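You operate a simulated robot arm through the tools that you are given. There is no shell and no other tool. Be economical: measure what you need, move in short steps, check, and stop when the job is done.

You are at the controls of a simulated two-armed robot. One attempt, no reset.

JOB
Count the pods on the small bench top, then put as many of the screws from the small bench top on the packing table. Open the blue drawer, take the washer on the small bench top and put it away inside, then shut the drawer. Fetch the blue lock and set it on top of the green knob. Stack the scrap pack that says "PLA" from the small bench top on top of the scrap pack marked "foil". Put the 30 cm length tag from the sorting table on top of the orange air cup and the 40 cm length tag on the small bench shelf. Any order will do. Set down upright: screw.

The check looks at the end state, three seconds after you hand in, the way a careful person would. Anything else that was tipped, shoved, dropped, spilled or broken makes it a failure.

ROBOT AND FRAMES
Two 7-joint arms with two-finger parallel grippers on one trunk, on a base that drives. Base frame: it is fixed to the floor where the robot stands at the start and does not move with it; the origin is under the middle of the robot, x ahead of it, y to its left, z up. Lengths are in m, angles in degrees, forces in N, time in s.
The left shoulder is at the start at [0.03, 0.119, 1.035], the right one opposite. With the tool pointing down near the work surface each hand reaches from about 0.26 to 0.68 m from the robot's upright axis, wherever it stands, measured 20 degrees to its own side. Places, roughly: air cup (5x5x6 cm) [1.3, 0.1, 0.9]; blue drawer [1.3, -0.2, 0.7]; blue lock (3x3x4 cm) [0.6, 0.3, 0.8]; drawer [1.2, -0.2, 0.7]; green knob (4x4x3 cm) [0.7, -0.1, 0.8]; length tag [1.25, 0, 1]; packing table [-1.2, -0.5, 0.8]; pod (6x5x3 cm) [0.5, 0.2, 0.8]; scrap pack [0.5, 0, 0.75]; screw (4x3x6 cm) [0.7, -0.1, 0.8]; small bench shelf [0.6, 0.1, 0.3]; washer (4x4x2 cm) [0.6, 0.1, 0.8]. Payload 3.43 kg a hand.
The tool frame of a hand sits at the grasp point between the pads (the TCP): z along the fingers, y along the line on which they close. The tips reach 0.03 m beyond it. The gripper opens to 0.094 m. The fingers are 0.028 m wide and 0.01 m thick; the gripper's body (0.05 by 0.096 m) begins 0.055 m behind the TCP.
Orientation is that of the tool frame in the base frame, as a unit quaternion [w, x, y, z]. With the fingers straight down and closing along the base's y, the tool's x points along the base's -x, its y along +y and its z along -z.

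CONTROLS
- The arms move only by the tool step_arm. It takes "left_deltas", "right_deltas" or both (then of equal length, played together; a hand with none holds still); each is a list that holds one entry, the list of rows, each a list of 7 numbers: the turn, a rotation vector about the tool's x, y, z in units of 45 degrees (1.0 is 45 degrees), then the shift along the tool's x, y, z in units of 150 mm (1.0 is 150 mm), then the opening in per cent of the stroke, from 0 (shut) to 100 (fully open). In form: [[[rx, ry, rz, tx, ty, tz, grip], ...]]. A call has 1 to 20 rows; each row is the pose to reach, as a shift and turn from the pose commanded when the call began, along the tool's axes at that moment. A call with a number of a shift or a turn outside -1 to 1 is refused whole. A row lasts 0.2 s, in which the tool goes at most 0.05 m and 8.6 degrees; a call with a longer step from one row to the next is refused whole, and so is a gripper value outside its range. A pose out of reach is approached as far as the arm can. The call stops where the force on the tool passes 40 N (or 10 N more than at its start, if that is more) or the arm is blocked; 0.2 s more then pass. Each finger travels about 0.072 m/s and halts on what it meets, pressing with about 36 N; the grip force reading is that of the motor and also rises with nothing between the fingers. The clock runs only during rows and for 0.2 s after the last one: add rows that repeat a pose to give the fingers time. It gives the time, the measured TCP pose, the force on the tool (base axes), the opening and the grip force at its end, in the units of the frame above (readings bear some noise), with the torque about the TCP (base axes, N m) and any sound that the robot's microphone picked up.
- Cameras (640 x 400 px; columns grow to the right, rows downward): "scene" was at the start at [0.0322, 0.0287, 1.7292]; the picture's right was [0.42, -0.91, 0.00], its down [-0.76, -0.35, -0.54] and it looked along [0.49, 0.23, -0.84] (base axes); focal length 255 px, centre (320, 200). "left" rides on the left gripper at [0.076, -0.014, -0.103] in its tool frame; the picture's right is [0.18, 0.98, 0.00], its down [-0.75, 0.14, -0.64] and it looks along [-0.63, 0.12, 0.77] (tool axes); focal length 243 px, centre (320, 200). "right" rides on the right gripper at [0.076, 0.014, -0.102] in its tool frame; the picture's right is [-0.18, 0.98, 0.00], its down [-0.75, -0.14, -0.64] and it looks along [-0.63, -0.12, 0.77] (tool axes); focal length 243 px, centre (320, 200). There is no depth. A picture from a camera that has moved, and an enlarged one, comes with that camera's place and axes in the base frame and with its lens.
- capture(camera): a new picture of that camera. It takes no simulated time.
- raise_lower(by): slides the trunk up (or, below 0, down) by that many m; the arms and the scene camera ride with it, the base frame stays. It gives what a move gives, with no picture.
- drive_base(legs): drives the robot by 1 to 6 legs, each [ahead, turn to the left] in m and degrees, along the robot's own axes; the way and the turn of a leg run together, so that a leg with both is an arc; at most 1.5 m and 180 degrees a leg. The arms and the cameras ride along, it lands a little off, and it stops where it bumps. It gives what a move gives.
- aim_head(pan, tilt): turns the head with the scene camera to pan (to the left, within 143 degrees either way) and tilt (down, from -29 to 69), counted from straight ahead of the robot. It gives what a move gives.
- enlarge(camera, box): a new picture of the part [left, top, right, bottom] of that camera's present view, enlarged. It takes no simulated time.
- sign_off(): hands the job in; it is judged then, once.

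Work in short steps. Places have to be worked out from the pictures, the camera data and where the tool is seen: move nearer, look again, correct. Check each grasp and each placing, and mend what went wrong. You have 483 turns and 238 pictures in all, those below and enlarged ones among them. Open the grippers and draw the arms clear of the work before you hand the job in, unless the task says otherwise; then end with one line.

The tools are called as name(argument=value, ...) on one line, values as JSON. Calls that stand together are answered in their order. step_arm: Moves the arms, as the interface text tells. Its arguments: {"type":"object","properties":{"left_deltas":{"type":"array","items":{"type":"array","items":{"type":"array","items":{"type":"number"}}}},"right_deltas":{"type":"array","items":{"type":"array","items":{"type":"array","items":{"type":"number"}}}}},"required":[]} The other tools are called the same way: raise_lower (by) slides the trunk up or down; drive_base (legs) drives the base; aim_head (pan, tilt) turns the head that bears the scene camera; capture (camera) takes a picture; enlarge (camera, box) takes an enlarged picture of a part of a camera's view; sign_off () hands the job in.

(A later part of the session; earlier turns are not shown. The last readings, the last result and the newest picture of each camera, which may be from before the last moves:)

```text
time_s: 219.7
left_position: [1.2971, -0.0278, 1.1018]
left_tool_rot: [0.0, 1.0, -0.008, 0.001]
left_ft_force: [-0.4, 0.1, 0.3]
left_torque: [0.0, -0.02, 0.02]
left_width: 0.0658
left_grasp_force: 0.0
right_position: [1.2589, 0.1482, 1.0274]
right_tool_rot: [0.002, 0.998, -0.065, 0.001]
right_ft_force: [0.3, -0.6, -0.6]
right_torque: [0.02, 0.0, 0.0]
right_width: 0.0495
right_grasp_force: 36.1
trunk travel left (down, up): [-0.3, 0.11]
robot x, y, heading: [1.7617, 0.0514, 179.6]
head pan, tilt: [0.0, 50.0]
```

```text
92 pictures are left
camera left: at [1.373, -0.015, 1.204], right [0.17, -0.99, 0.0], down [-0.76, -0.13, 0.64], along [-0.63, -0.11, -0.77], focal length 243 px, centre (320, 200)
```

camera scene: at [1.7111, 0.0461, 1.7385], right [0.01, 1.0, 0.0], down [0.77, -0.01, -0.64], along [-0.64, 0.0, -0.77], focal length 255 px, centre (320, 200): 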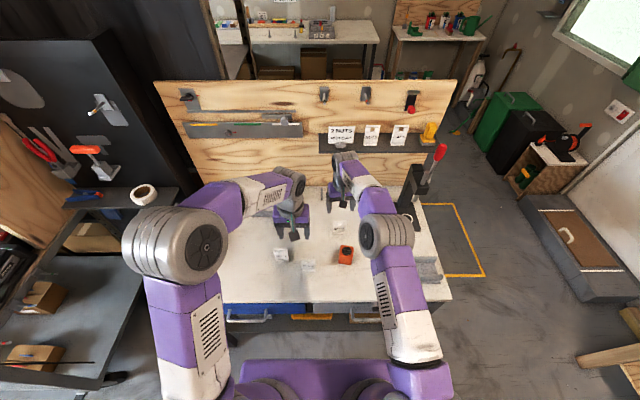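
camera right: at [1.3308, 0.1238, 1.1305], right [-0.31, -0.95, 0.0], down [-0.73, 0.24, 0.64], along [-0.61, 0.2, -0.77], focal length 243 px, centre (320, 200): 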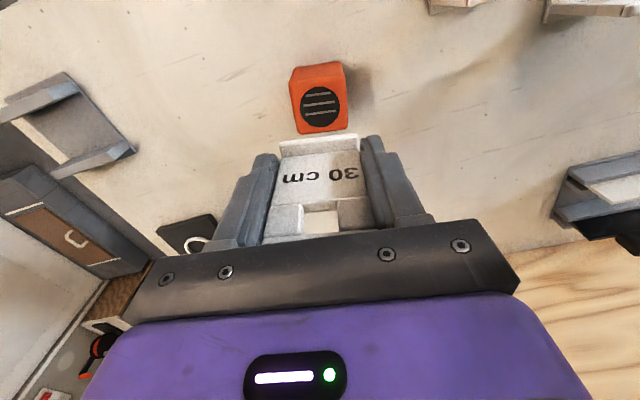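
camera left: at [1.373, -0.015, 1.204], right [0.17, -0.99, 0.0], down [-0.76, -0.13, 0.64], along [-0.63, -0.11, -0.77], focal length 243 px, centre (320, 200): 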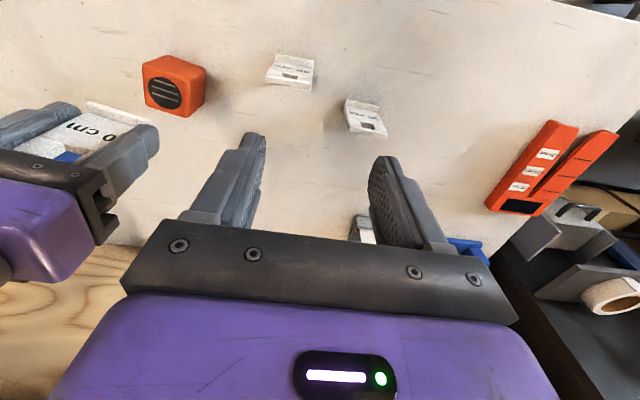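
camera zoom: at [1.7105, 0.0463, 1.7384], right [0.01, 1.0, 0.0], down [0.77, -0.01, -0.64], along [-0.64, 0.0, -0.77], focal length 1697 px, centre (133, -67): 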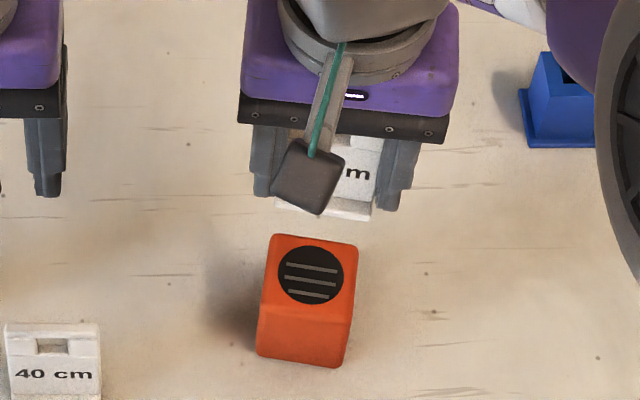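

The cup is directly below, within ~3 mm. I shift +5 mm in x to centre the tag's base and lower to just above contact (~0.955).

step_arm(right_deltas=[[[0, 0, 0, 0.035, 0.005, 0.15, 0], [0, 0, 0, 0.035, 0.005, 0.3, 0], [0, 0, 0, 0.035, 0.005, 0.4, 0], [0, 0, 0, 0.035, 0.005, 0.4, 0]]])

capture(camera="right")

enlarge(camera="scene", box=[316, 225, 380, 265])

enlarge(camera="left", box=[60, 30, 260, 155])

```text
time_s: 220.7
left_position: [1.2979, -0.0272, 1.0998]
left_tool_rot: [0.0, 1.0, -0.008, 0.001]
left_ft_force: [-0.8, -0.3, -0.8]
left_torque: [-0.02, -0.01, -0.01]
left_width: 0.0659
left_grasp_force: 0.0
right_position: [1.2634, 0.1469, 0.9671]
right_tool_rot: [0.002, 0.998, -0.065, 0.002]
right_ft_force: [0.0, -0.4, -0.1]
right_torque: [0.0, 0.02, 0.03]
right_width: 0.0494
right_grasp_force: 36.2
trunk travel left (down, up): [-0.3, 0.11]
robot x, y, heading: [1.758, 0.0491, 179.5]
head pan, tilt: [0.0, 50.0]
```

```text
91 pictures are left
camera right: at [1.335, 0.122, 1.0702], right [-0.31, -0.95, 0.0], down [-0.73, 0.24, 0.64], along [-0.61, 0.2, -0.77], focal length 243 px, centre (320, 200)
```

right: 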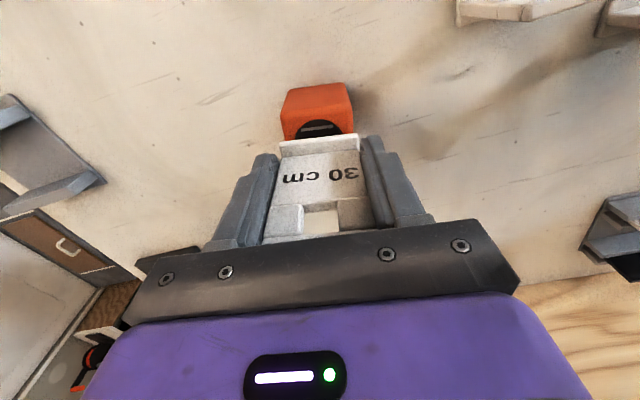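

```text
10.00 times, centred on (348, 245) of scene
camera zoom: at [1.7115, 0.0465, 1.7385], right [0.01, 1.0, 0.0], down [0.77, -0.01, -0.64], along [-0.64, 0.0, -0.77], focal length 2546 px, centre (40, -250)
```

zoom: 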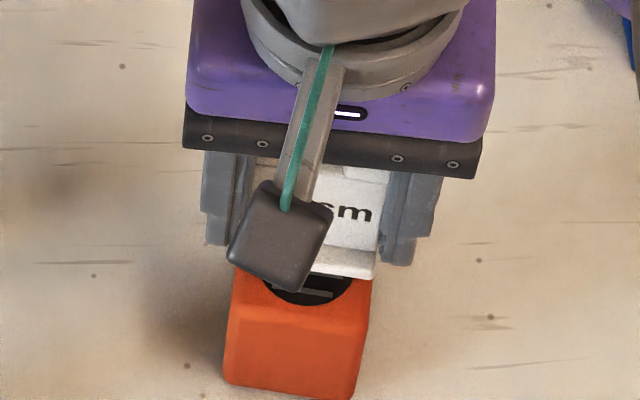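

```text
3.20 times, centred on (160, 92) of left
camera zoom: at [1.3737, -0.0149, 1.2043], right [0.17, -0.99, 0.0], down [-0.76, -0.13, 0.64], along [-0.63, -0.11, -0.77], focal length 776 px, centre (832, 544)
```

zoom: 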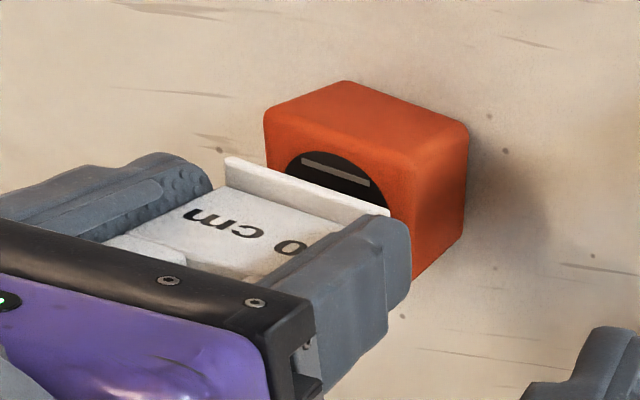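

The tag is ~3 mm too far toward +y; x is fine. I correct and lower slowly to contact.

step_arm(right_deltas=[[[0, 0, 0, 0, 0.02, 0.02, 0], [0, 0, 0, 0, 0.02, 0.04, 0], [0, 0, 0, 0, 0.02, 0.06, 0], [0, 0, 0, 0, 0.02, 0.075, 0], [0, 0, 0, 0, 0.02, 0.075, 0]]])

```text
time_s: 221.9
left_position: [1.2985, -0.0268, 1.1015]
left_tool_rot: [0.0, 1.0, -0.008, 0.001]
left_ft_force: [-0.9, -0.7, 0.8]
left_torque: [0.01, 0.01, 0.02]
left_width: 0.0655
left_grasp_force: 0.1
right_position: [1.2639, 0.1414, 0.9581]
right_tool_rot: [0.002, 0.998, -0.066, 0.001]
right_ft_force: [0.1, -0.1, -0.2]
right_torque: [0.01, 0.0, 0.01]
right_width: 0.0494
right_grasp_force: 36.2
trunk travel left (down, up): [-0.3, 0.11]
robot x, y, heading: [1.7565, 0.0474, 179.5]
head pan, tilt: [0.0, 50.0]
```

No contact yet; continue down.

step_arm(right_deltas=[[[0, 0, 0, 0, 0, 0.012, 0], [0, 0, 0, 0, 0, 0.025, 0], [0, 0, 0, 0, 0, 0.038, 0], [0, 0, 0, 0, 0, 0.05, 0], [0, 0, 0, 0, 0, 0.06, 0], [0, 0, 0, 0, 0, 0.06, 0]]])

enlarge(camera="scene", box=[316, 225, 380, 265])

enlarge(camera="left", box=[60, 30, 260, 155])

```text
time_s: 223.3
left_position: [1.2977, -0.0274, 1.1012]
left_tool_rot: [0.0, 1.0, -0.009, 0.001]
left_ft_force: [-0.2, 0.1, -0.7]
left_torque: [-0.03, -0.01, -0.01]
left_width: 0.0658
left_grasp_force: 0.1
right_position: [1.2643, 0.1428, 0.9493]
right_tool_rot: [0.003, 0.998, -0.066, 0.0]
right_ft_force: [-0.6, 0.8, 8.3]
right_torque: [0.2, 0.03, 0.0]
right_width: 0.0495
right_grasp_force: 35.7
trunk travel left (down, up): [-0.3, 0.11]
robot x, y, heading: [1.7582, 0.0463, 179.7]
head pan, tilt: [0.0, 50.0]
```

```text
10.00 times, centred on (348, 245) of scene
camera zoom: at [1.7121, 0.0464, 1.7386], right [0.01, 1.0, 0.0], down [0.77, -0.01, -0.64], along [-0.64, 0.0, -0.77], focal length 2546 px, centre (40, -250)
```

zoom: 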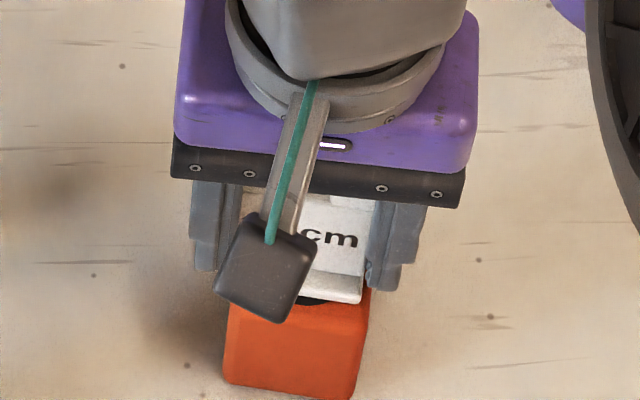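

```text
3.20 times, centred on (160, 92) of left
camera zoom: at [1.3741, -0.0149, 1.2045], right [0.17, -0.99, 0.0], down [-0.76, -0.13, 0.64], along [-0.63, -0.11, -0.77], focal length 776 px, centre (832, 544)
```

zoom: 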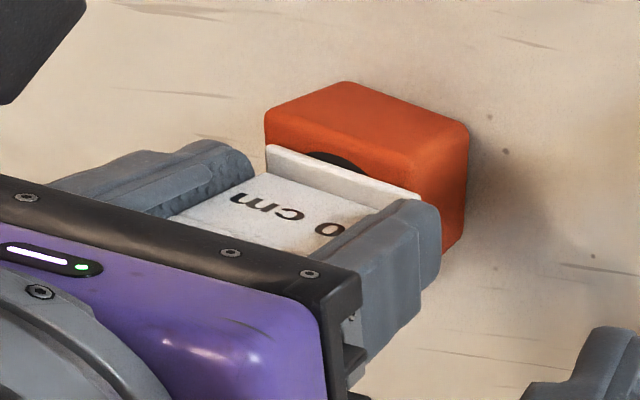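

Contact at 8 N; well centred on the cup. I release slowly and rise.

step_arm(right_deltas=[[[0, 0, 0, 0, 0, 0, 54], [0, 0, 0, 0, 0, 0, 58], [0, 0, 0, 0, 0, 0, 65], [0, 0, 0, 0, 0, 0, 75], [0, 0, 0, 0, 0, 0, 80], [0, 0, 0, 0, 0, -0.1, 80], [0, 0, 0, 0, 0, -0.3, 80], [0, 0, 0, 0, 0, -0.6, 80], [0, 0, 0, 0, 0, -0.8, 80]]])

capture(camera="right")

enlarge(camera="scene", box=[300, 210, 396, 270])

enlarge(camera="left", box=[60, 30, 260, 155])

```text
time_s: 225.3
left_position: [1.2981, -0.0269, 1.1025]
left_tool_rot: [0.0, 1.0, -0.009, 0.002]
left_ft_force: [0.2, -0.1, -0.1]
left_torque: [-0.03, 0.02, 0.02]
left_width: 0.0662
left_grasp_force: 0.0
right_position: [1.2633, 0.144, 1.0692]
right_tool_rot: [0.002, 0.998, -0.066, 0.002]
right_ft_force: [0.9, -0.9, 0.4]
right_torque: [0.02, 0.01, 0.01]
right_width: 0.075
right_grasp_force: 0.0
trunk travel left (down, up): [-0.3, 0.11]
robot x, y, heading: [1.7619, 0.0465, 179.6]
head pan, tilt: [0.0, 50.0]
```

```text
86 pictures are left
camera right: at [1.3363, 0.1208, 1.1723], right [-0.31, -0.95, 0.0], down [-0.73, 0.24, 0.64], along [-0.61, 0.2, -0.77], focal length 243 px, centre (320, 200)
```

right: 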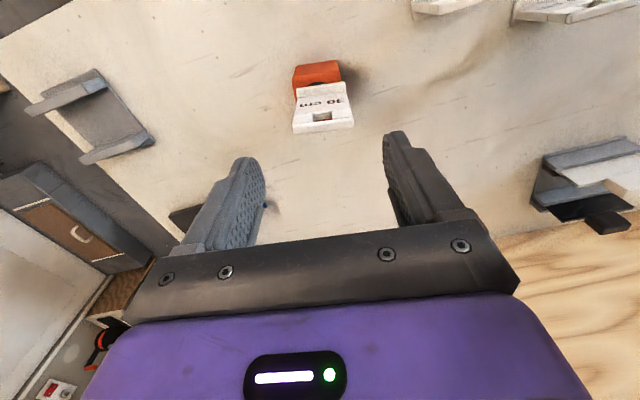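

```text
6.67 times, centred on (348, 240) of scene
camera zoom: at [1.7117, 0.0465, 1.7385], right [0.01, 1.0, 0.0], down [0.77, -0.01, -0.64], along [-0.64, 0.0, -0.77], focal length 1697 px, centre (133, -67)
```

zoom: 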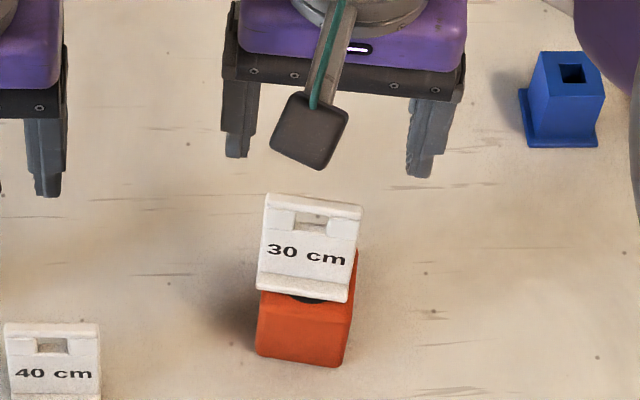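

```text
3.20 times, centred on (160, 92) of left
camera zoom: at [1.3739, -0.0148, 1.2043], right [0.17, -0.99, 0.0], down [-0.76, -0.13, 0.64], along [-0.63, -0.11, -0.77], focal length 776 px, centre (832, 544)
```

zoom: 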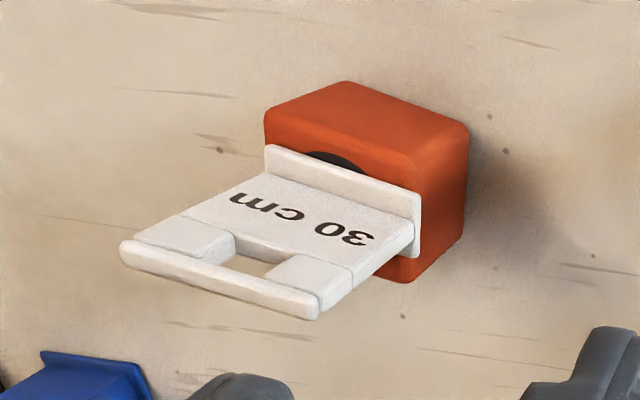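

The 30 cm tag stands on the orange cup. I retract the right hand, then pitch the left hand 45° forward to grasp the 40 cm tag in a way that suits the low shelf.

step_arm(right_deltas=[[[0, 0, 0, 0, 0, -0.15, 60], [0, 0, 0, 0.15, -0.15, -0.3, 60], [0, 0, -0.08, 0.35, -0.35, -0.45, 60], [0, 0, -0.17, 0.55, -0.55, -0.53, 60], [0, 0, -0.17, 0.77, -0.77, -0.53, 60]]])

step_arm(left_deltas=[[[0, -0.17, 0, 0.05, 0, 0, 80], [0, -0.34, 0, 0.1, 0, 0, 80], [0, -0.51, 0, 0.15, 0, 0, 80], [0, -0.68, 0, 0.2, 0, 0, 80], [0, -0.85, 0, 0.25, 0, 0, 80], [0, -1, 0, 0.3, 0, 0, 80], [0, -1, 0, 0.3, 0, 0, 80]]])

capture(camera="left")

capture(camera="scene")

```text
time_s: 226.5
left_position: [1.2986, -0.0269, 1.1013]
left_tool_rot: [0.001, 1.0, -0.008, -0.001]
left_ft_force: [-0.3, -0.3, 0.2]
left_torque: [-0.03, -0.04, -0.02]
left_width: 0.0658
left_grasp_force: 0.0
right_position: [1.3946, 0.2443, 1.1471]
right_tool_rot: [0.003, 1.0, 0.001, 0.001]
right_ft_force: [-0.3, 0.4, -0.9]
right_torque: [-0.03, -0.01, 0.01]
right_width: 0.0561
right_grasp_force: 0.0
trunk travel left (down, up): [-0.3, 0.11]
robot x, y, heading: [1.7582, 0.048, 179.6]
head pan, tilt: [0.0, 50.0]
```

```text
time_s: 228.1
left_position: [1.3433, -0.0282, 1.0998]
left_tool_rot: [-0.004, 0.924, -0.008, -0.383]
left_ft_force: [-0.2, -0.3, -0.6]
left_torque: [-0.01, 0.01, -0.01]
left_width: 0.0749
left_grasp_force: 0.0
right_position: [1.3932, 0.2437, 1.1464]
right_tool_rot: [0.002, 1.0, 0.002, 0.002]
right_ft_force: [-0.1, 0.7, -0.3]
right_torque: [-0.01, -0.01, 0.02]
right_width: 0.0565
right_grasp_force: 0.0
trunk travel left (down, up): [-0.3, 0.11]
robot x, y, heading: [1.7564, 0.0432, 179.6]
head pan, tilt: [0.0, 50.0]
```

```text
83 pictures are left
camera left: at [1.4695, -0.0168, 1.1193], right [0.11, -0.98, -0.13], down [-0.08, -0.14, 0.99], along [-0.99, -0.1, -0.1], focal length 243 px, centre (320, 200)
```

left: 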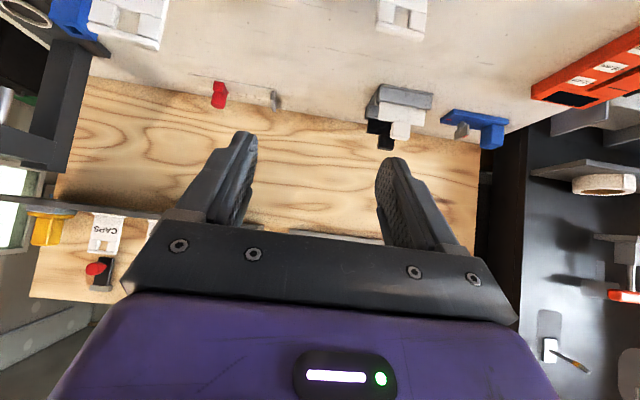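

```text
82 pictures are left
camera scene: at [1.7106, 0.0465, 1.7384], right [0.01, 1.0, 0.0], down [0.77, -0.01, -0.64], along [-0.64, 0.0, -0.77], focal length 255 px, centre (320, 200)
```

scene: 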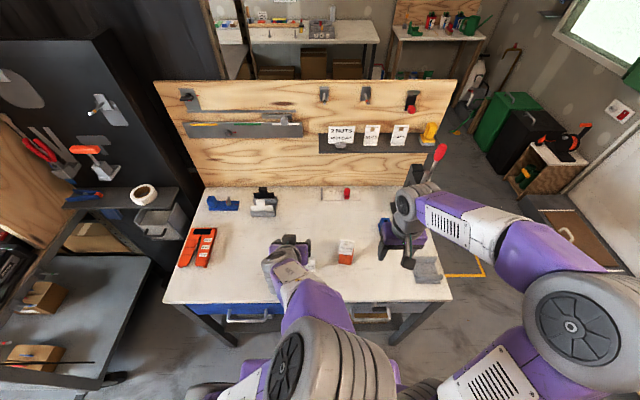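

The 45° pitch works. 40 cm tag: lip front x≈1.313, centre y≈0.005, nearly square. I move to a pre-grasp pose 8 cm back along the finger direction.

step_arm(left_deltas=[[[0, 0, 0, 0.19, -0.06, 0.16, 80], [0, 0, 0, 0.39, -0.11, 0.32, 80], [0, 0, 0, 0.58, -0.17, 0.48, 80], [0, 0, 0, 0.776, -0.225, 0.647, 80], [0, 0, 0, 0.776, -0.225, 0.647, 80]]])

capture(camera="left")

enlarge(camera="scene", box=[260, 210, 388, 290])

```text
time_s: 229.3
left_position: [1.3586, 0.0032, 0.9507]
left_tool_rot: [-0.003, 0.924, -0.008, -0.383]
left_ft_force: [-0.3, -0.1, -0.1]
left_torque: [0.01, 0.03, 0.01]
left_width: 0.075
left_grasp_force: 0.1
right_position: [1.393, 0.2431, 1.1472]
right_tool_rot: [0.003, 1.0, 0.002, 0.002]
right_ft_force: [-0.3, -0.1, 0.5]
right_torque: [-0.01, 0.0, 0.0]
right_width: 0.0563
right_grasp_force: 0.1
trunk travel left (down, up): [-0.3, 0.11]
robot x, y, heading: [1.7586, 0.0479, 179.2]
head pan, tilt: [0.0, 50.0]
```

```text
81 pictures are left
camera left: at [1.4836, 0.0147, 0.9688], right [0.11, -0.99, -0.13], down [-0.08, -0.14, 0.99], along [-0.99, -0.1, -0.1], focal length 243 px, centre (320, 200)
```

left: 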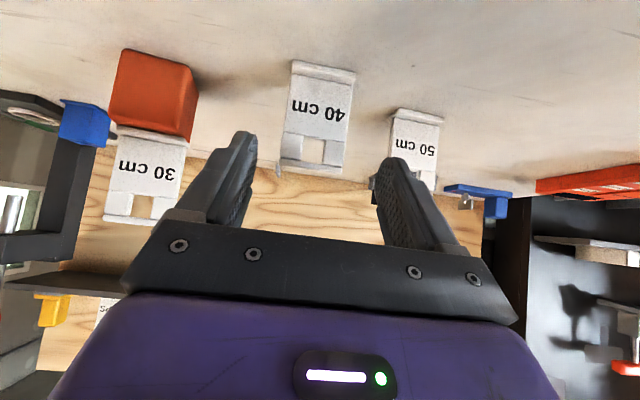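

```text
5.00 times, centred on (324, 250) of scene
camera zoom: at [1.7121, 0.0463, 1.7385], right [0.01, 1.0, 0.0], down [0.77, -0.01, -0.64], along [-0.64, 0.0, -0.77], focal length 1273 px, centre (300, -50)
```

zoom: 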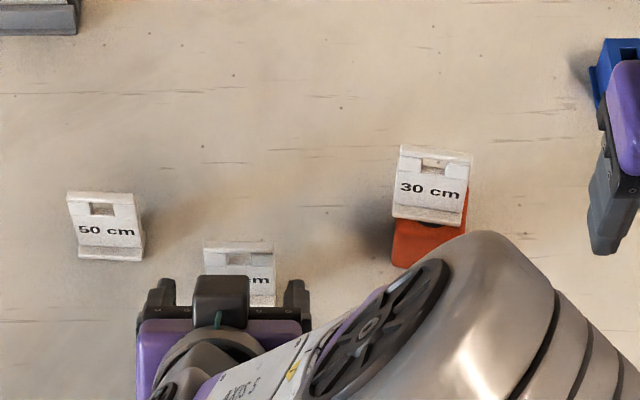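

The tag is centred and aligned between the fingers. I advance 8 cm along the fingers and grip.

step_arm(left_deltas=[[[0, 0, 0, 0, -0.01, 0.18, 80], [0, 0, 0, 0, -0.01, 0.36, 80], [0, 0, 0, 0, -0.01, 0.53, 80], [0, 0, 0, 0, -0.01, 0.53, 80]]])

capture(camera="left")

```text
time_s: 230.3
left_position: [1.3042, 0.0084, 0.8924]
left_tool_rot: [-0.003, 0.924, -0.007, -0.381]
left_ft_force: [-0.5, -0.6, -0.2]
left_torque: [0.0, 0.0, -0.01]
left_width: 0.0752
left_grasp_force: 0.0
right_position: [1.3937, 0.2437, 1.1468]
right_tool_rot: [0.003, 1.0, 0.002, 0.001]
right_ft_force: [0.0, 1.1, -0.5]
right_torque: [-0.01, 0.01, -0.01]
right_width: 0.0566
right_grasp_force: 0.0
trunk travel left (down, up): [-0.3, 0.11]
robot x, y, heading: [1.7565, 0.0479, 179.8]
head pan, tilt: [0.0, 50.0]
```

```text
79 pictures are left
camera left: at [1.4296, 0.0193, 0.9119], right [0.11, -0.99, -0.13], down [-0.08, -0.14, 0.99], along [-0.99, -0.1, -0.1], focal length 243 px, centre (320, 200)
```

left: 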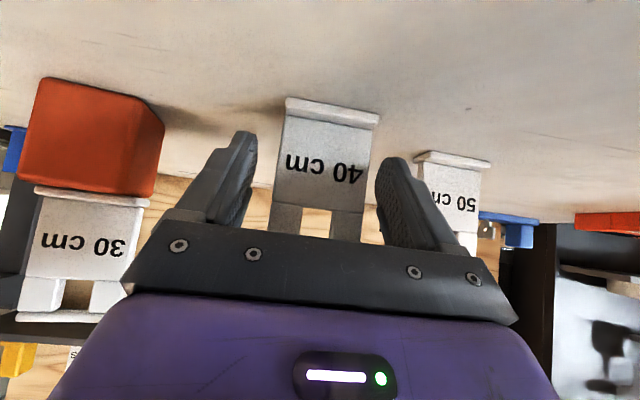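

Depth and centring match. Closing on the tag.

step_arm(left_deltas=[[[0, 0, 0, 0, -0.01, 0, 65], [0, 0, 0, 0, -0.01, 0, 45], [0, 0, 0, 0, -0.01, 0, 25], [0, 0, 0, 0, -0.01, 0, 0], [0, 0, 0, 0, -0.01, 0, 0]]])

capture(camera="left")

```text
time_s: 231.5
left_position: [1.304, 0.0084, 0.8925]
left_tool_rot: [-0.003, 0.924, -0.008, -0.382]
left_ft_force: [0.4, 0.4, 0.6]
left_torque: [-0.02, 0.0, -0.04]
left_width: 0.053
left_grasp_force: 36.0
right_position: [1.3928, 0.2441, 1.1462]
right_tool_rot: [0.003, 1.0, 0.002, 0.002]
right_ft_force: [-0.2, 0.5, -0.1]
right_torque: [0.0, 0.0, 0.02]
right_width: 0.0565
right_grasp_force: 0.1
trunk travel left (down, up): [-0.3, 0.11]
robot x, y, heading: [1.7587, 0.047, 179.8]
head pan, tilt: [0.0, 50.0]
```

```text
78 pictures are left
camera left: at [1.4292, 0.0201, 0.912], right [0.11, -0.99, -0.13], down [-0.08, -0.14, 0.99], along [-0.99, -0.1, -0.1], focal length 243 px, centre (320, 200)
```

left: 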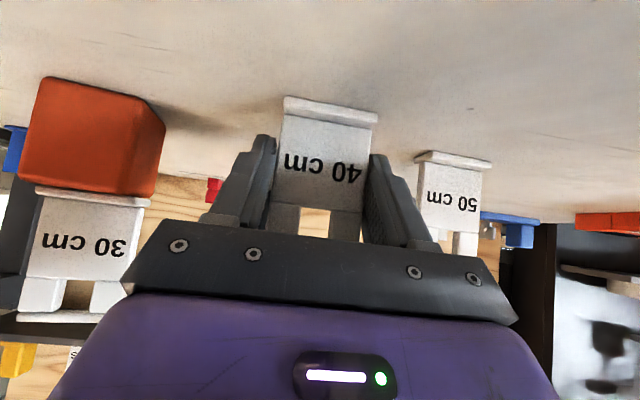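

Gripped (53 mm). I lift it straight up.

step_arm(left_deltas=[[[0, 0, 0, 0, 0, 0, 0], [0, 0, 0, -0.1, 0, -0.1, 0], [0, 0, 0, -0.25, 0, -0.25, 0], [0, 0, 0, -0.45, 0, -0.45, 0], [0, 0, 0, -0.65, 0, -0.65, 0], [0, 0, 0, -0.8, 0, -0.8, 0]]])

capture(camera="left")

```text
time_s: 232.9
left_position: [1.3027, 0.0081, 1.0636]
left_tool_rot: [-0.003, 0.924, -0.008, -0.382]
left_ft_force: [-0.1, 0.4, -0.7]
left_torque: [0.0, 0.0, 0.0]
left_width: 0.0533
left_grasp_force: 36.0
right_position: [1.3926, 0.2445, 1.1477]
right_tool_rot: [0.003, 1.0, 0.002, 0.002]
right_ft_force: [0.3, 0.1, -0.6]
right_torque: [0.0, 0.04, 0.02]
right_width: 0.0565
right_grasp_force: 0.0
trunk travel left (down, up): [-0.3, 0.11]
robot x, y, heading: [1.7604, 0.0431, 179.5]
head pan, tilt: [0.0, 50.0]
```

```text
77 pictures are left
camera left: at [1.4282, 0.0199, 1.0817], right [0.11, -0.98, -0.13], down [-0.08, -0.14, 0.99], along [-0.99, -0.1, -0.1], focal length 243 px, centre (320, 200)
```

left: 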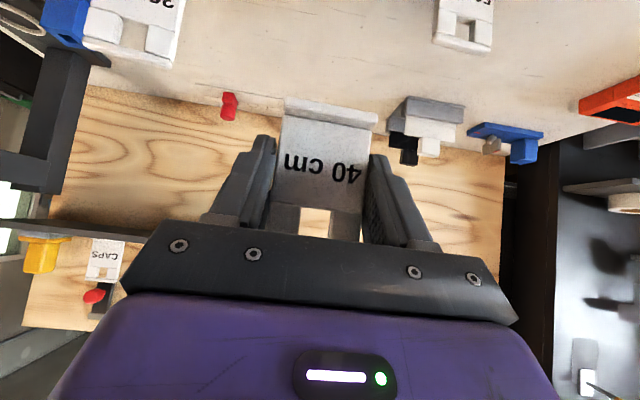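

The 40 cm tag is firmly held. I pull the hand in, check the sorting table, and start driving back around.

step_arm(left_deltas=[[[0, 0, 0, 0.1, 0.05, -0.15, 0], [0, 0, 0, 0.2, 0.1, -0.3, 0], [0, 0, 0, 0.3, 0.2, -0.45, 0], [0, 0, 0, 0.4, 0.3, -0.6, 0]]])

drive_base(legs=[[-0.2, 0]])

capture(camera="scene")

enlarge(camera="scene", box=[200, 170, 440, 320])

```text
time_s: 233.9
left_position: [1.3665, -0.019, 1.0916]
left_tool_rot: [-0.002, 0.924, -0.008, -0.381]
left_ft_force: [-0.1, 0.1, -0.1]
left_torque: [0.02, 0.02, 0.02]
left_width: 0.0532
left_grasp_force: 35.4
left hand out of reach, approached as far as the arm can: row 3, 4
right_position: [1.3929, 0.2432, 1.1463]
right_tool_rot: [0.002, 1.0, 0.002, 0.002]
right_ft_force: [-0.1, 0.7, -0.1]
right_torque: [0.0, -0.05, -0.02]
right_width: 0.0564
right_grasp_force: 0.2
trunk travel left (down, up): [-0.3, 0.11]
robot x, y, heading: [1.7592, 0.0467, 179.5]
head pan, tilt: [0.0, 50.0]
```

```text
time_s: 235.5
left_position: [1.5656, -0.0189, 1.0913]
left_tool_rot: [-0.002, 0.924, -0.007, -0.382]
left_ft_force: [-0.2, 0.3, -0.6]
left_torque: [0.01, -0.01, 0.02]
left_width: 0.0532
left_grasp_force: 36.3
right_position: [1.59, 0.2421, 1.1474]
right_tool_rot: [0.003, 1.0, 0.003, 0.001]
right_ft_force: [-0.2, -0.1, 1.0]
right_torque: [-0.02, 0.01, -0.01]
right_width: 0.0561
right_grasp_force: 0.2
trunk travel left (down, up): [-0.3, 0.11]
robot x, y, heading: [1.9586, 0.0421, 179.8]
head pan, tilt: [0.0, 50.0]
```

```text
76 pictures are left
camera scene: at [1.9093, 0.0451, 1.7384], right [0.01, 1.0, 0.0], down [0.77, 0.0, -0.64], along [-0.64, 0.0, -0.77], focal length 255 px, centre (320, 200)
```

scene: 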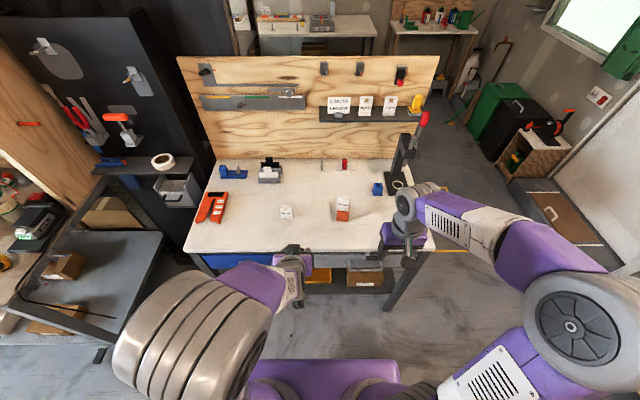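

```text
2.67 times, centred on (320, 245) of scene
camera zoom: at [1.9093, 0.0451, 1.7384], right [0.01, 1.0, 0.0], down [0.77, 0.0, -0.64], along [-0.64, 0.0, -0.77], focal length 679 px, centre (320, 80)
```

zoom: 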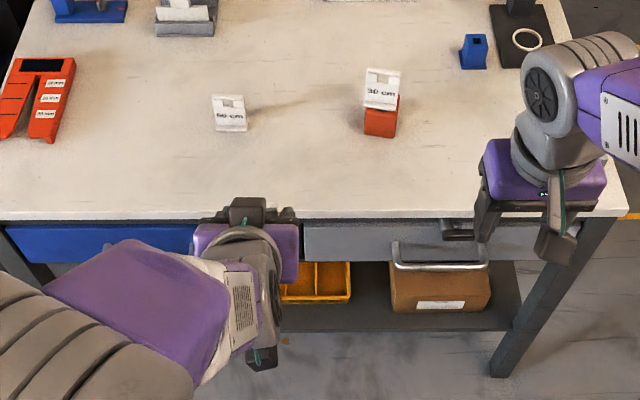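

All good at the sorting table, drawer shut. Driving around to the bench's front.

drive_base(legs=[[0, -90], [1.0, 0], [0, 90], [1.0, 0], [0.95, 0]])

capture(camera="scene")

```text
time_s: 257.6
left_position: [-0.4114, 0.9869, 1.0906]
left_tool_rot: [-0.004, 0.925, -0.013, -0.381]
left_ft_force: [-0.2, 0.2, -0.9]
left_torque: [-0.05, -0.02, 0.0]
left_width: 0.0531
left_grasp_force: 35.7
right_position: [-0.3832, 1.2486, 1.1459]
right_tool_rot: [0.003, 1.0, -0.005, 0.002]
right_ft_force: [0.5, 0.7, -0.7]
right_torque: [-0.01, -0.01, 0.02]
right_width: 0.0564
right_grasp_force: 0.1
trunk travel left (down, up): [-0.3, 0.11]
robot x, y, heading: [-0.0216, 1.0429, 178.9]
head pan, tilt: [0.0, 50.0]
```

```text
74 pictures are left
camera scene: at [-0.0667, 1.0468, 1.7384], right [0.02, 1.0, 0.0], down [0.77, -0.02, -0.64], along [-0.64, 0.01, -0.77], focal length 255 px, centre (320, 200)
```

scene: 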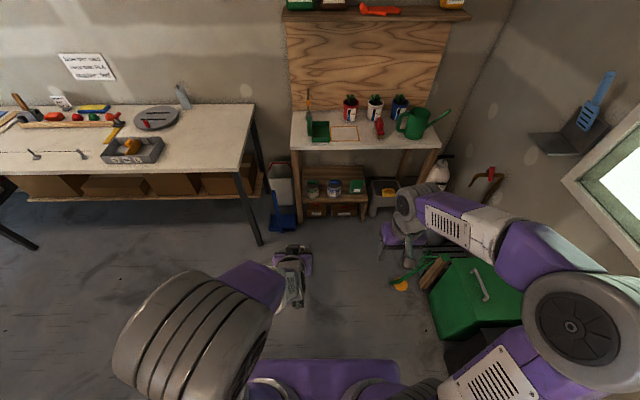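

Screws still stand on the packing table. Moving to the bench front at about (−0.17,0.15), facing +x, and looking at the shelf.

drive_base(legs=[[0.15, 0], [0, 90], [0.88, 0], [0, 91]])

aim_head(pan=0, tilt=55)

raise_lower(by=-0.3)

capture(camera="scene")

capture(camera="left")

```text
time_s: 270.8
left_position: [0.1839, 0.229, 1.0919]
left_tool_rot: [0.381, 0.027, 0.924, -0.01]
left_ft_force: [1.0, -0.7, -0.1]
left_torque: [0.0, 0.02, 0.0]
left_width: 0.0533
left_grasp_force: 36.5
right_position: [0.1483, -0.0316, 1.147]
right_tool_rot: [-0.002, 0.02, 1.0, 0.003]
right_ft_force: [-0.3, -0.1, 0.2]
right_torque: [0.03, -0.02, 0.02]
right_width: 0.0564
right_grasp_force: 0.1
trunk travel left (down, up): [-0.3, 0.11]
robot x, y, heading: [-0.2095, 0.1813, -2.7]
head pan, tilt: [0.0, 50.0]
```

```text
time_s: 271.4
left_position: [0.1849, 0.23, 1.0908]
left_tool_rot: [0.38, 0.027, 0.924, -0.011]
left_ft_force: [0.6, -0.3, 0.0]
left_torque: [0.0, -0.01, 0.0]
left_width: 0.0531
left_grasp_force: 35.8
right_position: [0.149, -0.0311, 1.1472]
right_tool_rot: [-0.002, 0.019, 1.0, 0.002]
right_ft_force: [-1.1, 0.4, 0.0]
right_torque: [-0.05, 0.02, 0.02]
right_width: 0.0561
right_grasp_force: 0.1
trunk travel left (down, up): [-0.3, 0.11]
robot x, y, heading: [-0.2131, 0.1825, -2.7]
head pan, tilt: [0.0, 55.0]
```

```text
time_s: 274.4
left_position: [0.1852, 0.2302, 0.7921]
left_tool_rot: [0.381, 0.027, 0.924, -0.011]
left_ft_force: [0.2, -0.7, 0.2]
left_torque: [0.04, 0.0, 0.02]
left_width: 0.0531
left_grasp_force: 36.3
right_position: [0.1477, -0.0318, 0.8453]
right_tool_rot: [-0.002, 0.02, 1.0, 0.003]
right_ft_force: [0.3, 0.3, -0.4]
right_torque: [0.04, 0.01, -0.02]
right_width: 0.0566
right_grasp_force: 0.1
trunk travel left (down, up): [0.0, 0.41]
robot x, y, heading: [-0.2153, 0.1817, -2.6]
head pan, tilt: [0.0, 55.0]
```

```text
73 pictures are left
camera scene: at [-0.1688, 0.1788, 1.432], right [-0.05, -1.0, 0.0], down [-0.82, 0.04, -0.57], along [0.57, -0.03, -0.82], focal length 255 px, centre (320, 200)
```

scene: 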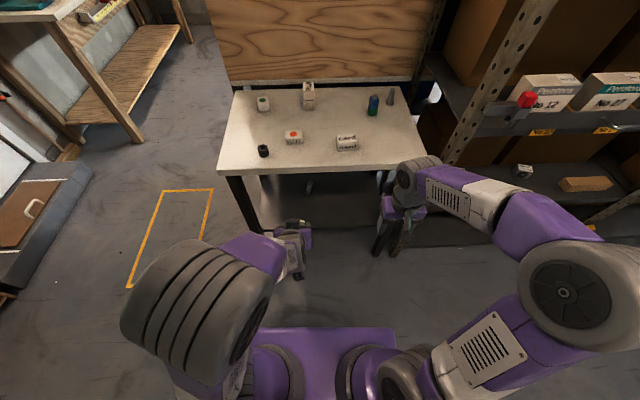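

```text
72 pictures are left
camera left: at [0.0575, 0.222, 0.8102], right [-0.07, 0.99, -0.13], down [0.09, 0.14, 0.99], along [0.99, 0.06, -0.1], focal length 243 px, centre (320, 200)
```

left: 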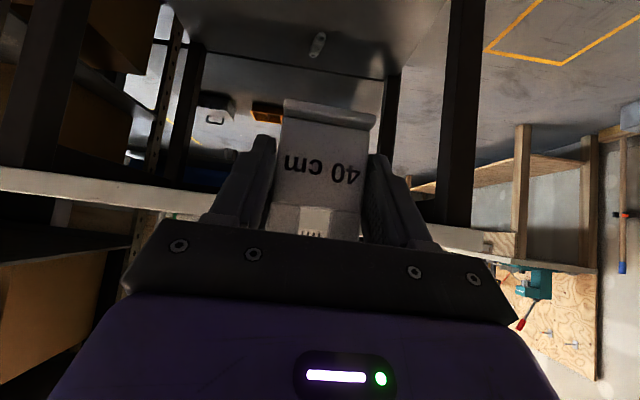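

The shelf is at z≈0.30 with a small link on it at (0.71,0.2). I zoom to find the shelf's front edge and free space.

enlarge(camera="scene", box=[220, 150, 412, 270])

aim_head(pan=0, tilt=45)

drive_base(legs=[[0, 2.6]])

```text
3.33 times, centred on (316, 210) of scene
camera zoom: at [-0.1688, 0.1788, 1.432], right [-0.05, -1.0, 0.0], down [-0.82, 0.04, -0.57], along [0.57, -0.03, -0.82], focal length 849 px, centre (333, 167)
```

zoom: 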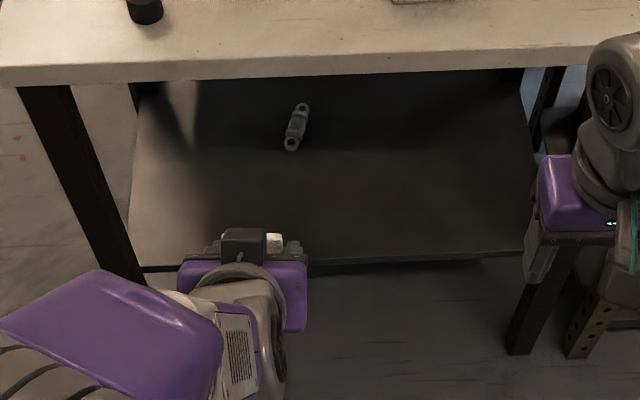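

```text
time_s: 275.1
left_position: [0.1854, 0.2298, 0.7904]
left_tool_rot: [0.381, 0.027, 0.924, -0.01]
left_ft_force: [-0.4, 0.0, -0.1]
left_torque: [0.0, -0.02, 0.0]
left_width: 0.0532
left_grasp_force: 36.2
right_position: [0.1492, -0.031, 0.8471]
right_tool_rot: [-0.001, 0.02, 1.0, 0.002]
right_ft_force: [-0.1, 0.0, 0.7]
right_torque: [-0.01, -0.03, -0.03]
right_width: 0.0563
right_grasp_force: 0.1
trunk travel left (down, up): [0.0, 0.41]
robot x, y, heading: [-0.2098, 0.1837, -2.7]
head pan, tilt: [0.0, 45.0]
```

```text
time_s: 275.9
left_position: [0.1821, 0.2465, 0.7905]
left_tool_rot: [0.381, 0.006, 0.925, -0.002]
left_ft_force: [-0.6, -0.4, 0.1]
left_torque: [0.01, 0.0, 0.04]
left_width: 0.0528
left_grasp_force: 36.7
right_position: [0.1575, -0.0134, 0.8475]
right_tool_rot: [-0.001, -0.003, 1.0, 0.002]
right_ft_force: [-0.3, 0.0, -0.3]
right_torque: [0.02, 0.0, -0.02]
right_width: 0.0563
right_grasp_force: 0.0
trunk travel left (down, up): [0.0, 0.41]
robot x, y, heading: [-0.2099, 0.1816, -0.5]
head pan, tilt: [0.0, 45.0]
```

Shelf: front edge x≈0.45, free y≈−0.1…0.45. Target for the tag: about (0.52,0.22). I drive 10 cm closer and lower the left hand in front of the bench.

drive_base(legs=[[0.09, 0]])

step_arm(left_deltas=[[[0, 0, 0, 0.2, 0, 0.2, 0], [0, 0, 0, 0.4, 0, 0.4, 0], [0, 0, 0, 0.6, 0, 0.6, 0], [0, 0, 0, 0.8, 0, 0.8, 0], [0, 0, 0, 0.9, 0, 0.9, 0]]])

capture(camera="scene")

```text
time_s: 277.0
left_position: [0.273, 0.2465, 0.7898]
left_tool_rot: [0.38, 0.006, 0.925, -0.002]
left_ft_force: [-0.3, 0.6, -0.8]
left_torque: [0.01, -0.01, -0.02]
left_width: 0.0529
left_grasp_force: 35.4
right_position: [0.2481, -0.0164, 0.8457]
right_tool_rot: [-0.002, -0.002, 1.0, 0.003]
right_ft_force: [-1.2, -0.3, -0.7]
right_torque: [0.03, 0.0, 0.02]
right_width: 0.0565
right_grasp_force: 0.0
trunk travel left (down, up): [0.0, 0.41]
robot x, y, heading: [-0.1199, 0.1808, -0.2]
head pan, tilt: [0.0, 45.0]
```

```text
time_s: 278.2
left_position: [0.2707, 0.244, 0.6011]
left_tool_rot: [0.382, 0.006, 0.924, -0.003]
left_ft_force: [0.5, -0.1, 0.2]
left_torque: [0.0, 0.01, 0.04]
left_width: 0.0532
left_grasp_force: 35.8
left hand out of reach, approached as far as the arm can: row 1, 2
right_position: [0.2475, -0.0146, 0.8464]
right_tool_rot: [-0.002, -0.003, 1.0, 0.003]
right_ft_force: [0.9, -0.9, -0.3]
right_torque: [-0.02, -0.02, 0.0]
right_width: 0.0564
right_grasp_force: 0.0
trunk travel left (down, up): [0.0, 0.41]
robot x, y, heading: [-0.1229, 0.1819, -0.4]
head pan, tilt: [0.0, 45.0]
```

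```text
70 pictures are left
camera scene: at [-0.0696, 0.1803, 1.4454], right [0.0, -1.0, 0.0], down [-0.71, 0.0, -0.71], along [0.71, 0.0, -0.71], focal length 255 px, centre (320, 200)
```

scene: 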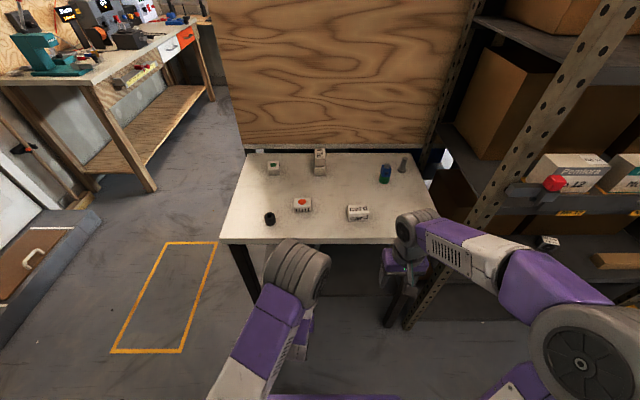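

The elbow rides up and forward when the arm is folded, so I back the base off again to keep the arm extended, then lower further.

drive_base(legs=[[-0.12, 0]])

step_arm(left_deltas=[[[0, 0, 0, 0.1, 0, 0.2, 0], [0, 0, 0, 0.25, 0, 0.4, 0], [0, 0, 0, 0.4, 0, 0.6, 0], [0, 0, 0, 0.55, 0, 0.8, 0], [0, 0, 0, 0.6, 0, 1.0, 0]]])

capture(camera="scene")

capture(camera="left")

```text
time_s: 279.5
left_position: [0.1517, 0.246, 0.6001]
left_tool_rot: [0.383, 0.005, 0.924, -0.002]
left_ft_force: [-0.9, 0.3, -0.4]
left_torque: [-0.01, -0.01, -0.04]
left_width: 0.0532
left_grasp_force: 35.8
right_position: [0.1295, -0.0154, 0.8468]
right_tool_rot: [-0.001, -0.004, 1.0, 0.002]
right_ft_force: [-0.2, -0.5, 0.4]
right_torque: [-0.01, 0.01, 0.0]
right_width: 0.0564
right_grasp_force: 0.1
trunk travel left (down, up): [0.0, 0.41]
robot x, y, heading: [-0.2377, 0.1783, -0.2]
head pan, tilt: [0.0, 45.0]
```

```text
time_s: 280.7
left_position: [0.1933, 0.2462, 0.4317]
left_tool_rot: [0.381, 0.005, 0.925, -0.002]
left_ft_force: [0.6, -0.2, -0.2]
left_torque: [0.01, -0.02, -0.04]
left_width: 0.0529
left_grasp_force: 36.1
right_position: [0.1298, -0.0141, 0.8464]
right_tool_rot: [-0.002, -0.004, 1.0, 0.003]
right_ft_force: [0.2, -0.1, 0.3]
right_torque: [0.0, -0.02, -0.06]
right_width: 0.0566
right_grasp_force: 0.1
trunk travel left (down, up): [0.0, 0.41]
robot x, y, heading: [-0.2385, 0.183, -0.1]
head pan, tilt: [0.0, 45.0]
```

```text
69 pictures are left
camera scene: at [-0.1885, 0.1808, 1.4454], right [0.0, -1.0, 0.0], down [-0.71, 0.0, -0.71], along [0.71, 0.0, -0.71], focal length 255 px, centre (320, 200)
```

scene: 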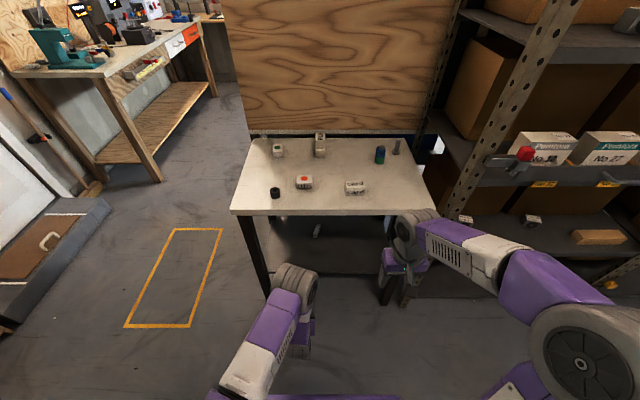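

```text
68 pictures are left
camera left: at [0.0661, 0.2318, 0.4505], right [-0.12, 0.98, -0.13], down [0.08, 0.14, 0.99], along [0.99, 0.11, -0.1], focal length 243 px, centre (320, 200)
```

left: 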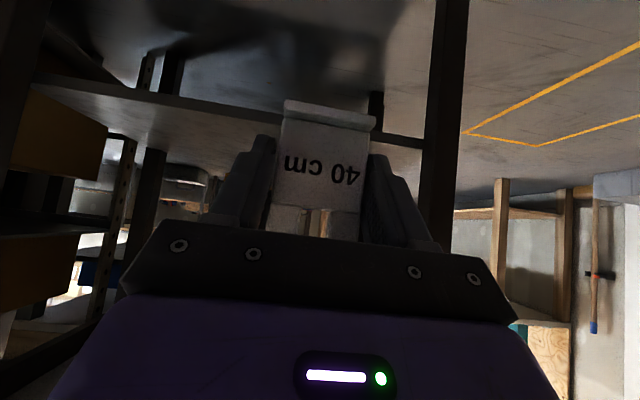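

The shelf edge is seen ahead at z≈0.30. I move forward 15 cm and check the arm's clearance to the bench.

step_arm(left_deltas=[[[0, 0, 0, -0.15, 0, 0.15, 0], [0, 0, 0, -0.3, 0, 0.3, 0], [0, 0, 0, -0.45, 0, 0.45, 0], [0, 0, 0, -0.6, 0, 0.6, 0], [0, 0, 0, -0.75, 0, 0.75, 0], [0, 0, 0, -0.75, 0, 0.75, 0]]])

capture(camera="scene")

capture(camera="left")

```text
time_s: 282.1
left_position: [0.3524, 0.2424, 0.4287]
left_tool_rot: [0.381, 0.006, 0.925, -0.001]
left_ft_force: [0.0, -0.1, 0.3]
left_torque: [0.0, -0.01, 0.01]
left_width: 0.0532
left_grasp_force: 36.0
right_position: [0.1295, -0.0152, 0.8469]
right_tool_rot: [-0.002, -0.003, 1.0, 0.002]
right_ft_force: [-0.8, 0.3, 0.6]
right_torque: [-0.04, -0.05, -0.01]
right_width: 0.0564
right_grasp_force: 0.1
trunk travel left (down, up): [0.0, 0.41]
robot x, y, heading: [-0.2422, 0.1785, -0.0]
head pan, tilt: [0.0, 45.0]
```

```text
67 pictures are left
camera scene: at [-0.1886, 0.1808, 1.4454], right [0.0, -1.0, 0.0], down [-0.71, 0.0, -0.71], along [0.71, 0.0, -0.71], focal length 255 px, centre (320, 200)
```

scene: 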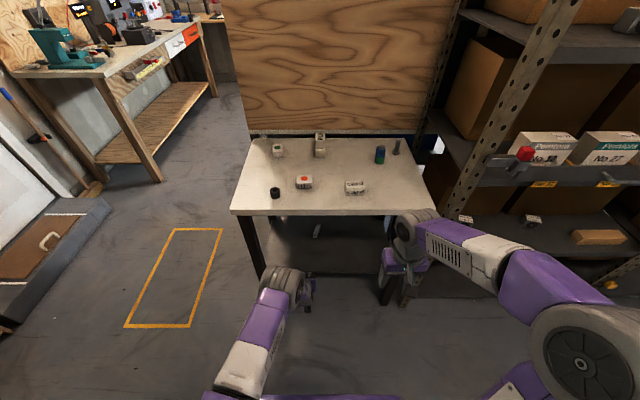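

```text
66 pictures are left
camera left: at [0.2251, 0.2296, 0.4484], right [-0.12, 0.98, -0.13], down [0.08, 0.14, 0.99], along [0.99, 0.11, -0.1], focal length 243 px, centre (320, 200)
```

left: 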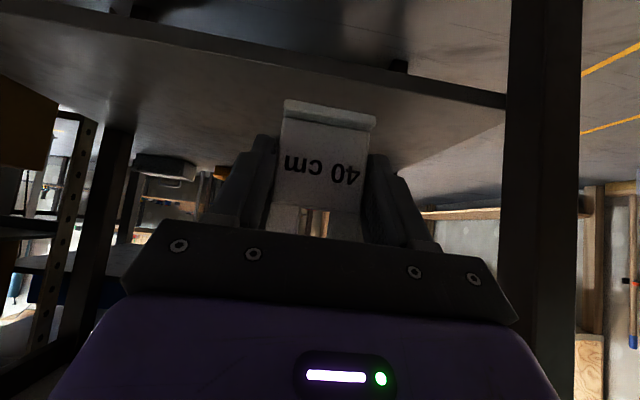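

The elbow stays well in front of the bench and the leg is clear. I advance the remaining 16 cm at this height.

step_arm(left_deltas=[[[0, 0, 0, -0.15, 0, 0.15, 0], [0, 0, 0, -0.3, 0, 0.3, 0], [0, 0, 0, -0.45, 0, 0.45, 0], [0, 0, 0, -0.6, 0, 0.6, 0], [0, 0, 0, -0.77, 0, 0.77, 0], [0, 0, 0, -0.77, 0, 0.77, 0]]])

capture(camera="left")

capture(camera="scene")

```text
time_s: 283.5
left_position: [0.477, 0.2339, 0.4524]
left_tool_rot: [0.38, 0.007, 0.925, -0.001]
left_ft_force: [0.0, -0.2, -0.3]
left_torque: [0.02, 0.06, -0.02]
left_width: 0.0532
left_grasp_force: 35.9
left hand out of reach, approached as far as the arm can: row 4, 5, 6
right_position: [0.1283, -0.0145, 0.8456]
right_tool_rot: [-0.002, -0.003, 1.0, 0.002]
right_ft_force: [0.6, -0.1, 0.1]
right_torque: [0.01, 0.0, -0.01]
right_width: 0.0561
right_grasp_force: 0.0
trunk travel left (down, up): [0.0, 0.41]
robot x, y, heading: [-0.238, 0.1802, -0.3]
head pan, tilt: [0.0, 45.0]
```

```text
65 pictures are left
camera left: at [0.3503, 0.2205, 0.4722], right [-0.12, 0.98, -0.13], down [0.09, 0.14, 0.99], along [0.99, 0.11, -0.1], focal length 243 px, centre (320, 200)
```

left: 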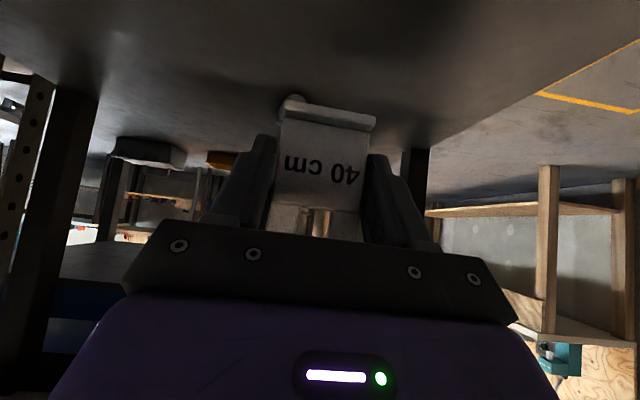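

```text
64 pictures are left
camera scene: at [-0.1888, 0.1796, 1.4453], right [0.0, -1.0, 0.0], down [-0.71, 0.0, -0.71], along [0.71, 0.0, -0.71], focal length 255 px, centre (320, 200)
```

scene: 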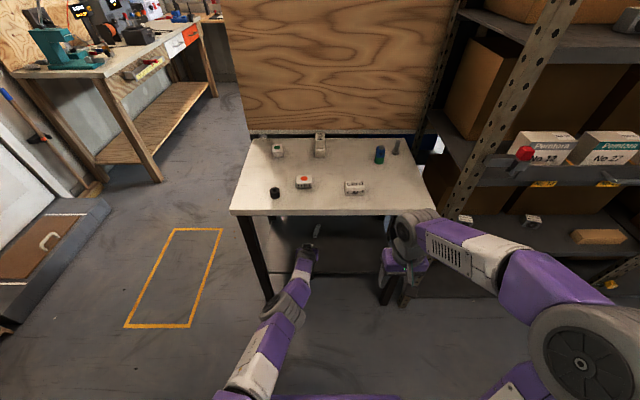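

The arm is fully extended; I drive forward 6 cm (clear below the bench) to bring the tag over the shelf.

drive_base(legs=[[0.06, 0]])

step_arm(left_deltas=[[[0, 0, 0, 0, 0, 0, 0], [0, 0, 0, 0, 0, 0, 0]]])

capture(camera="left")

```text
time_s: 284.4
left_position: [0.5358, 0.2341, 0.4523]
left_tool_rot: [0.381, 0.006, 0.924, -0.002]
left_ft_force: [0.6, -0.2, -0.3]
left_torque: [0.03, 0.02, 0.01]
left_width: 0.0533
left_grasp_force: 35.1
right_position: [0.1876, -0.0136, 0.8469]
right_tool_rot: [-0.002, -0.003, 1.0, 0.002]
right_ft_force: [-0.6, -0.7, 0.6]
right_torque: [-0.02, 0.01, 0.02]
right_width: 0.0567
right_grasp_force: 0.1
trunk travel left (down, up): [0.0, 0.41]
robot x, y, heading: [-0.1815, 0.1826, -0.0]
head pan, tilt: [0.0, 45.0]
```

```text
time_s: 285.0
left_position: [0.5353, 0.2343, 0.4532]
left_tool_rot: [0.381, 0.006, 0.925, -0.002]
left_ft_force: [0.5, 0.6, 0.7]
left_torque: [-0.01, 0.0, -0.03]
left_width: 0.0533
left_grasp_force: 36.3
right_position: [0.1874, -0.014, 0.8452]
right_tool_rot: [-0.002, -0.003, 1.0, 0.002]
right_ft_force: [-0.9, 0.6, 0.0]
right_torque: [-0.02, -0.01, 0.01]
right_width: 0.0564
right_grasp_force: 0.1
trunk travel left (down, up): [0.0, 0.41]
robot x, y, heading: [-0.1801, 0.1843, -0.2]
head pan, tilt: [0.0, 45.0]
```

```text
63 pictures are left
camera left: at [0.4086, 0.2209, 0.4723], right [-0.12, 0.98, -0.13], down [0.08, 0.14, 0.99], along [0.99, 0.11, -0.1], focal length 243 px, centre (320, 200)
```

left: 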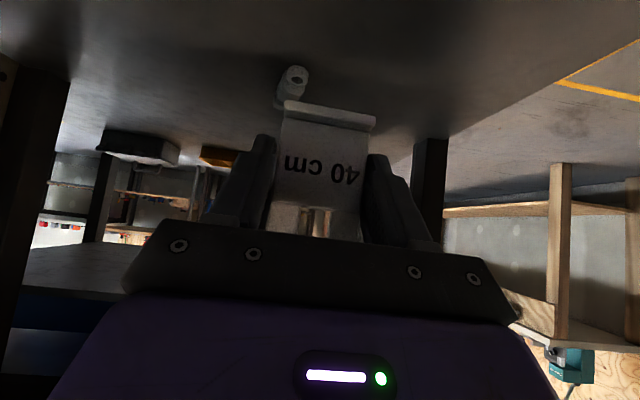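

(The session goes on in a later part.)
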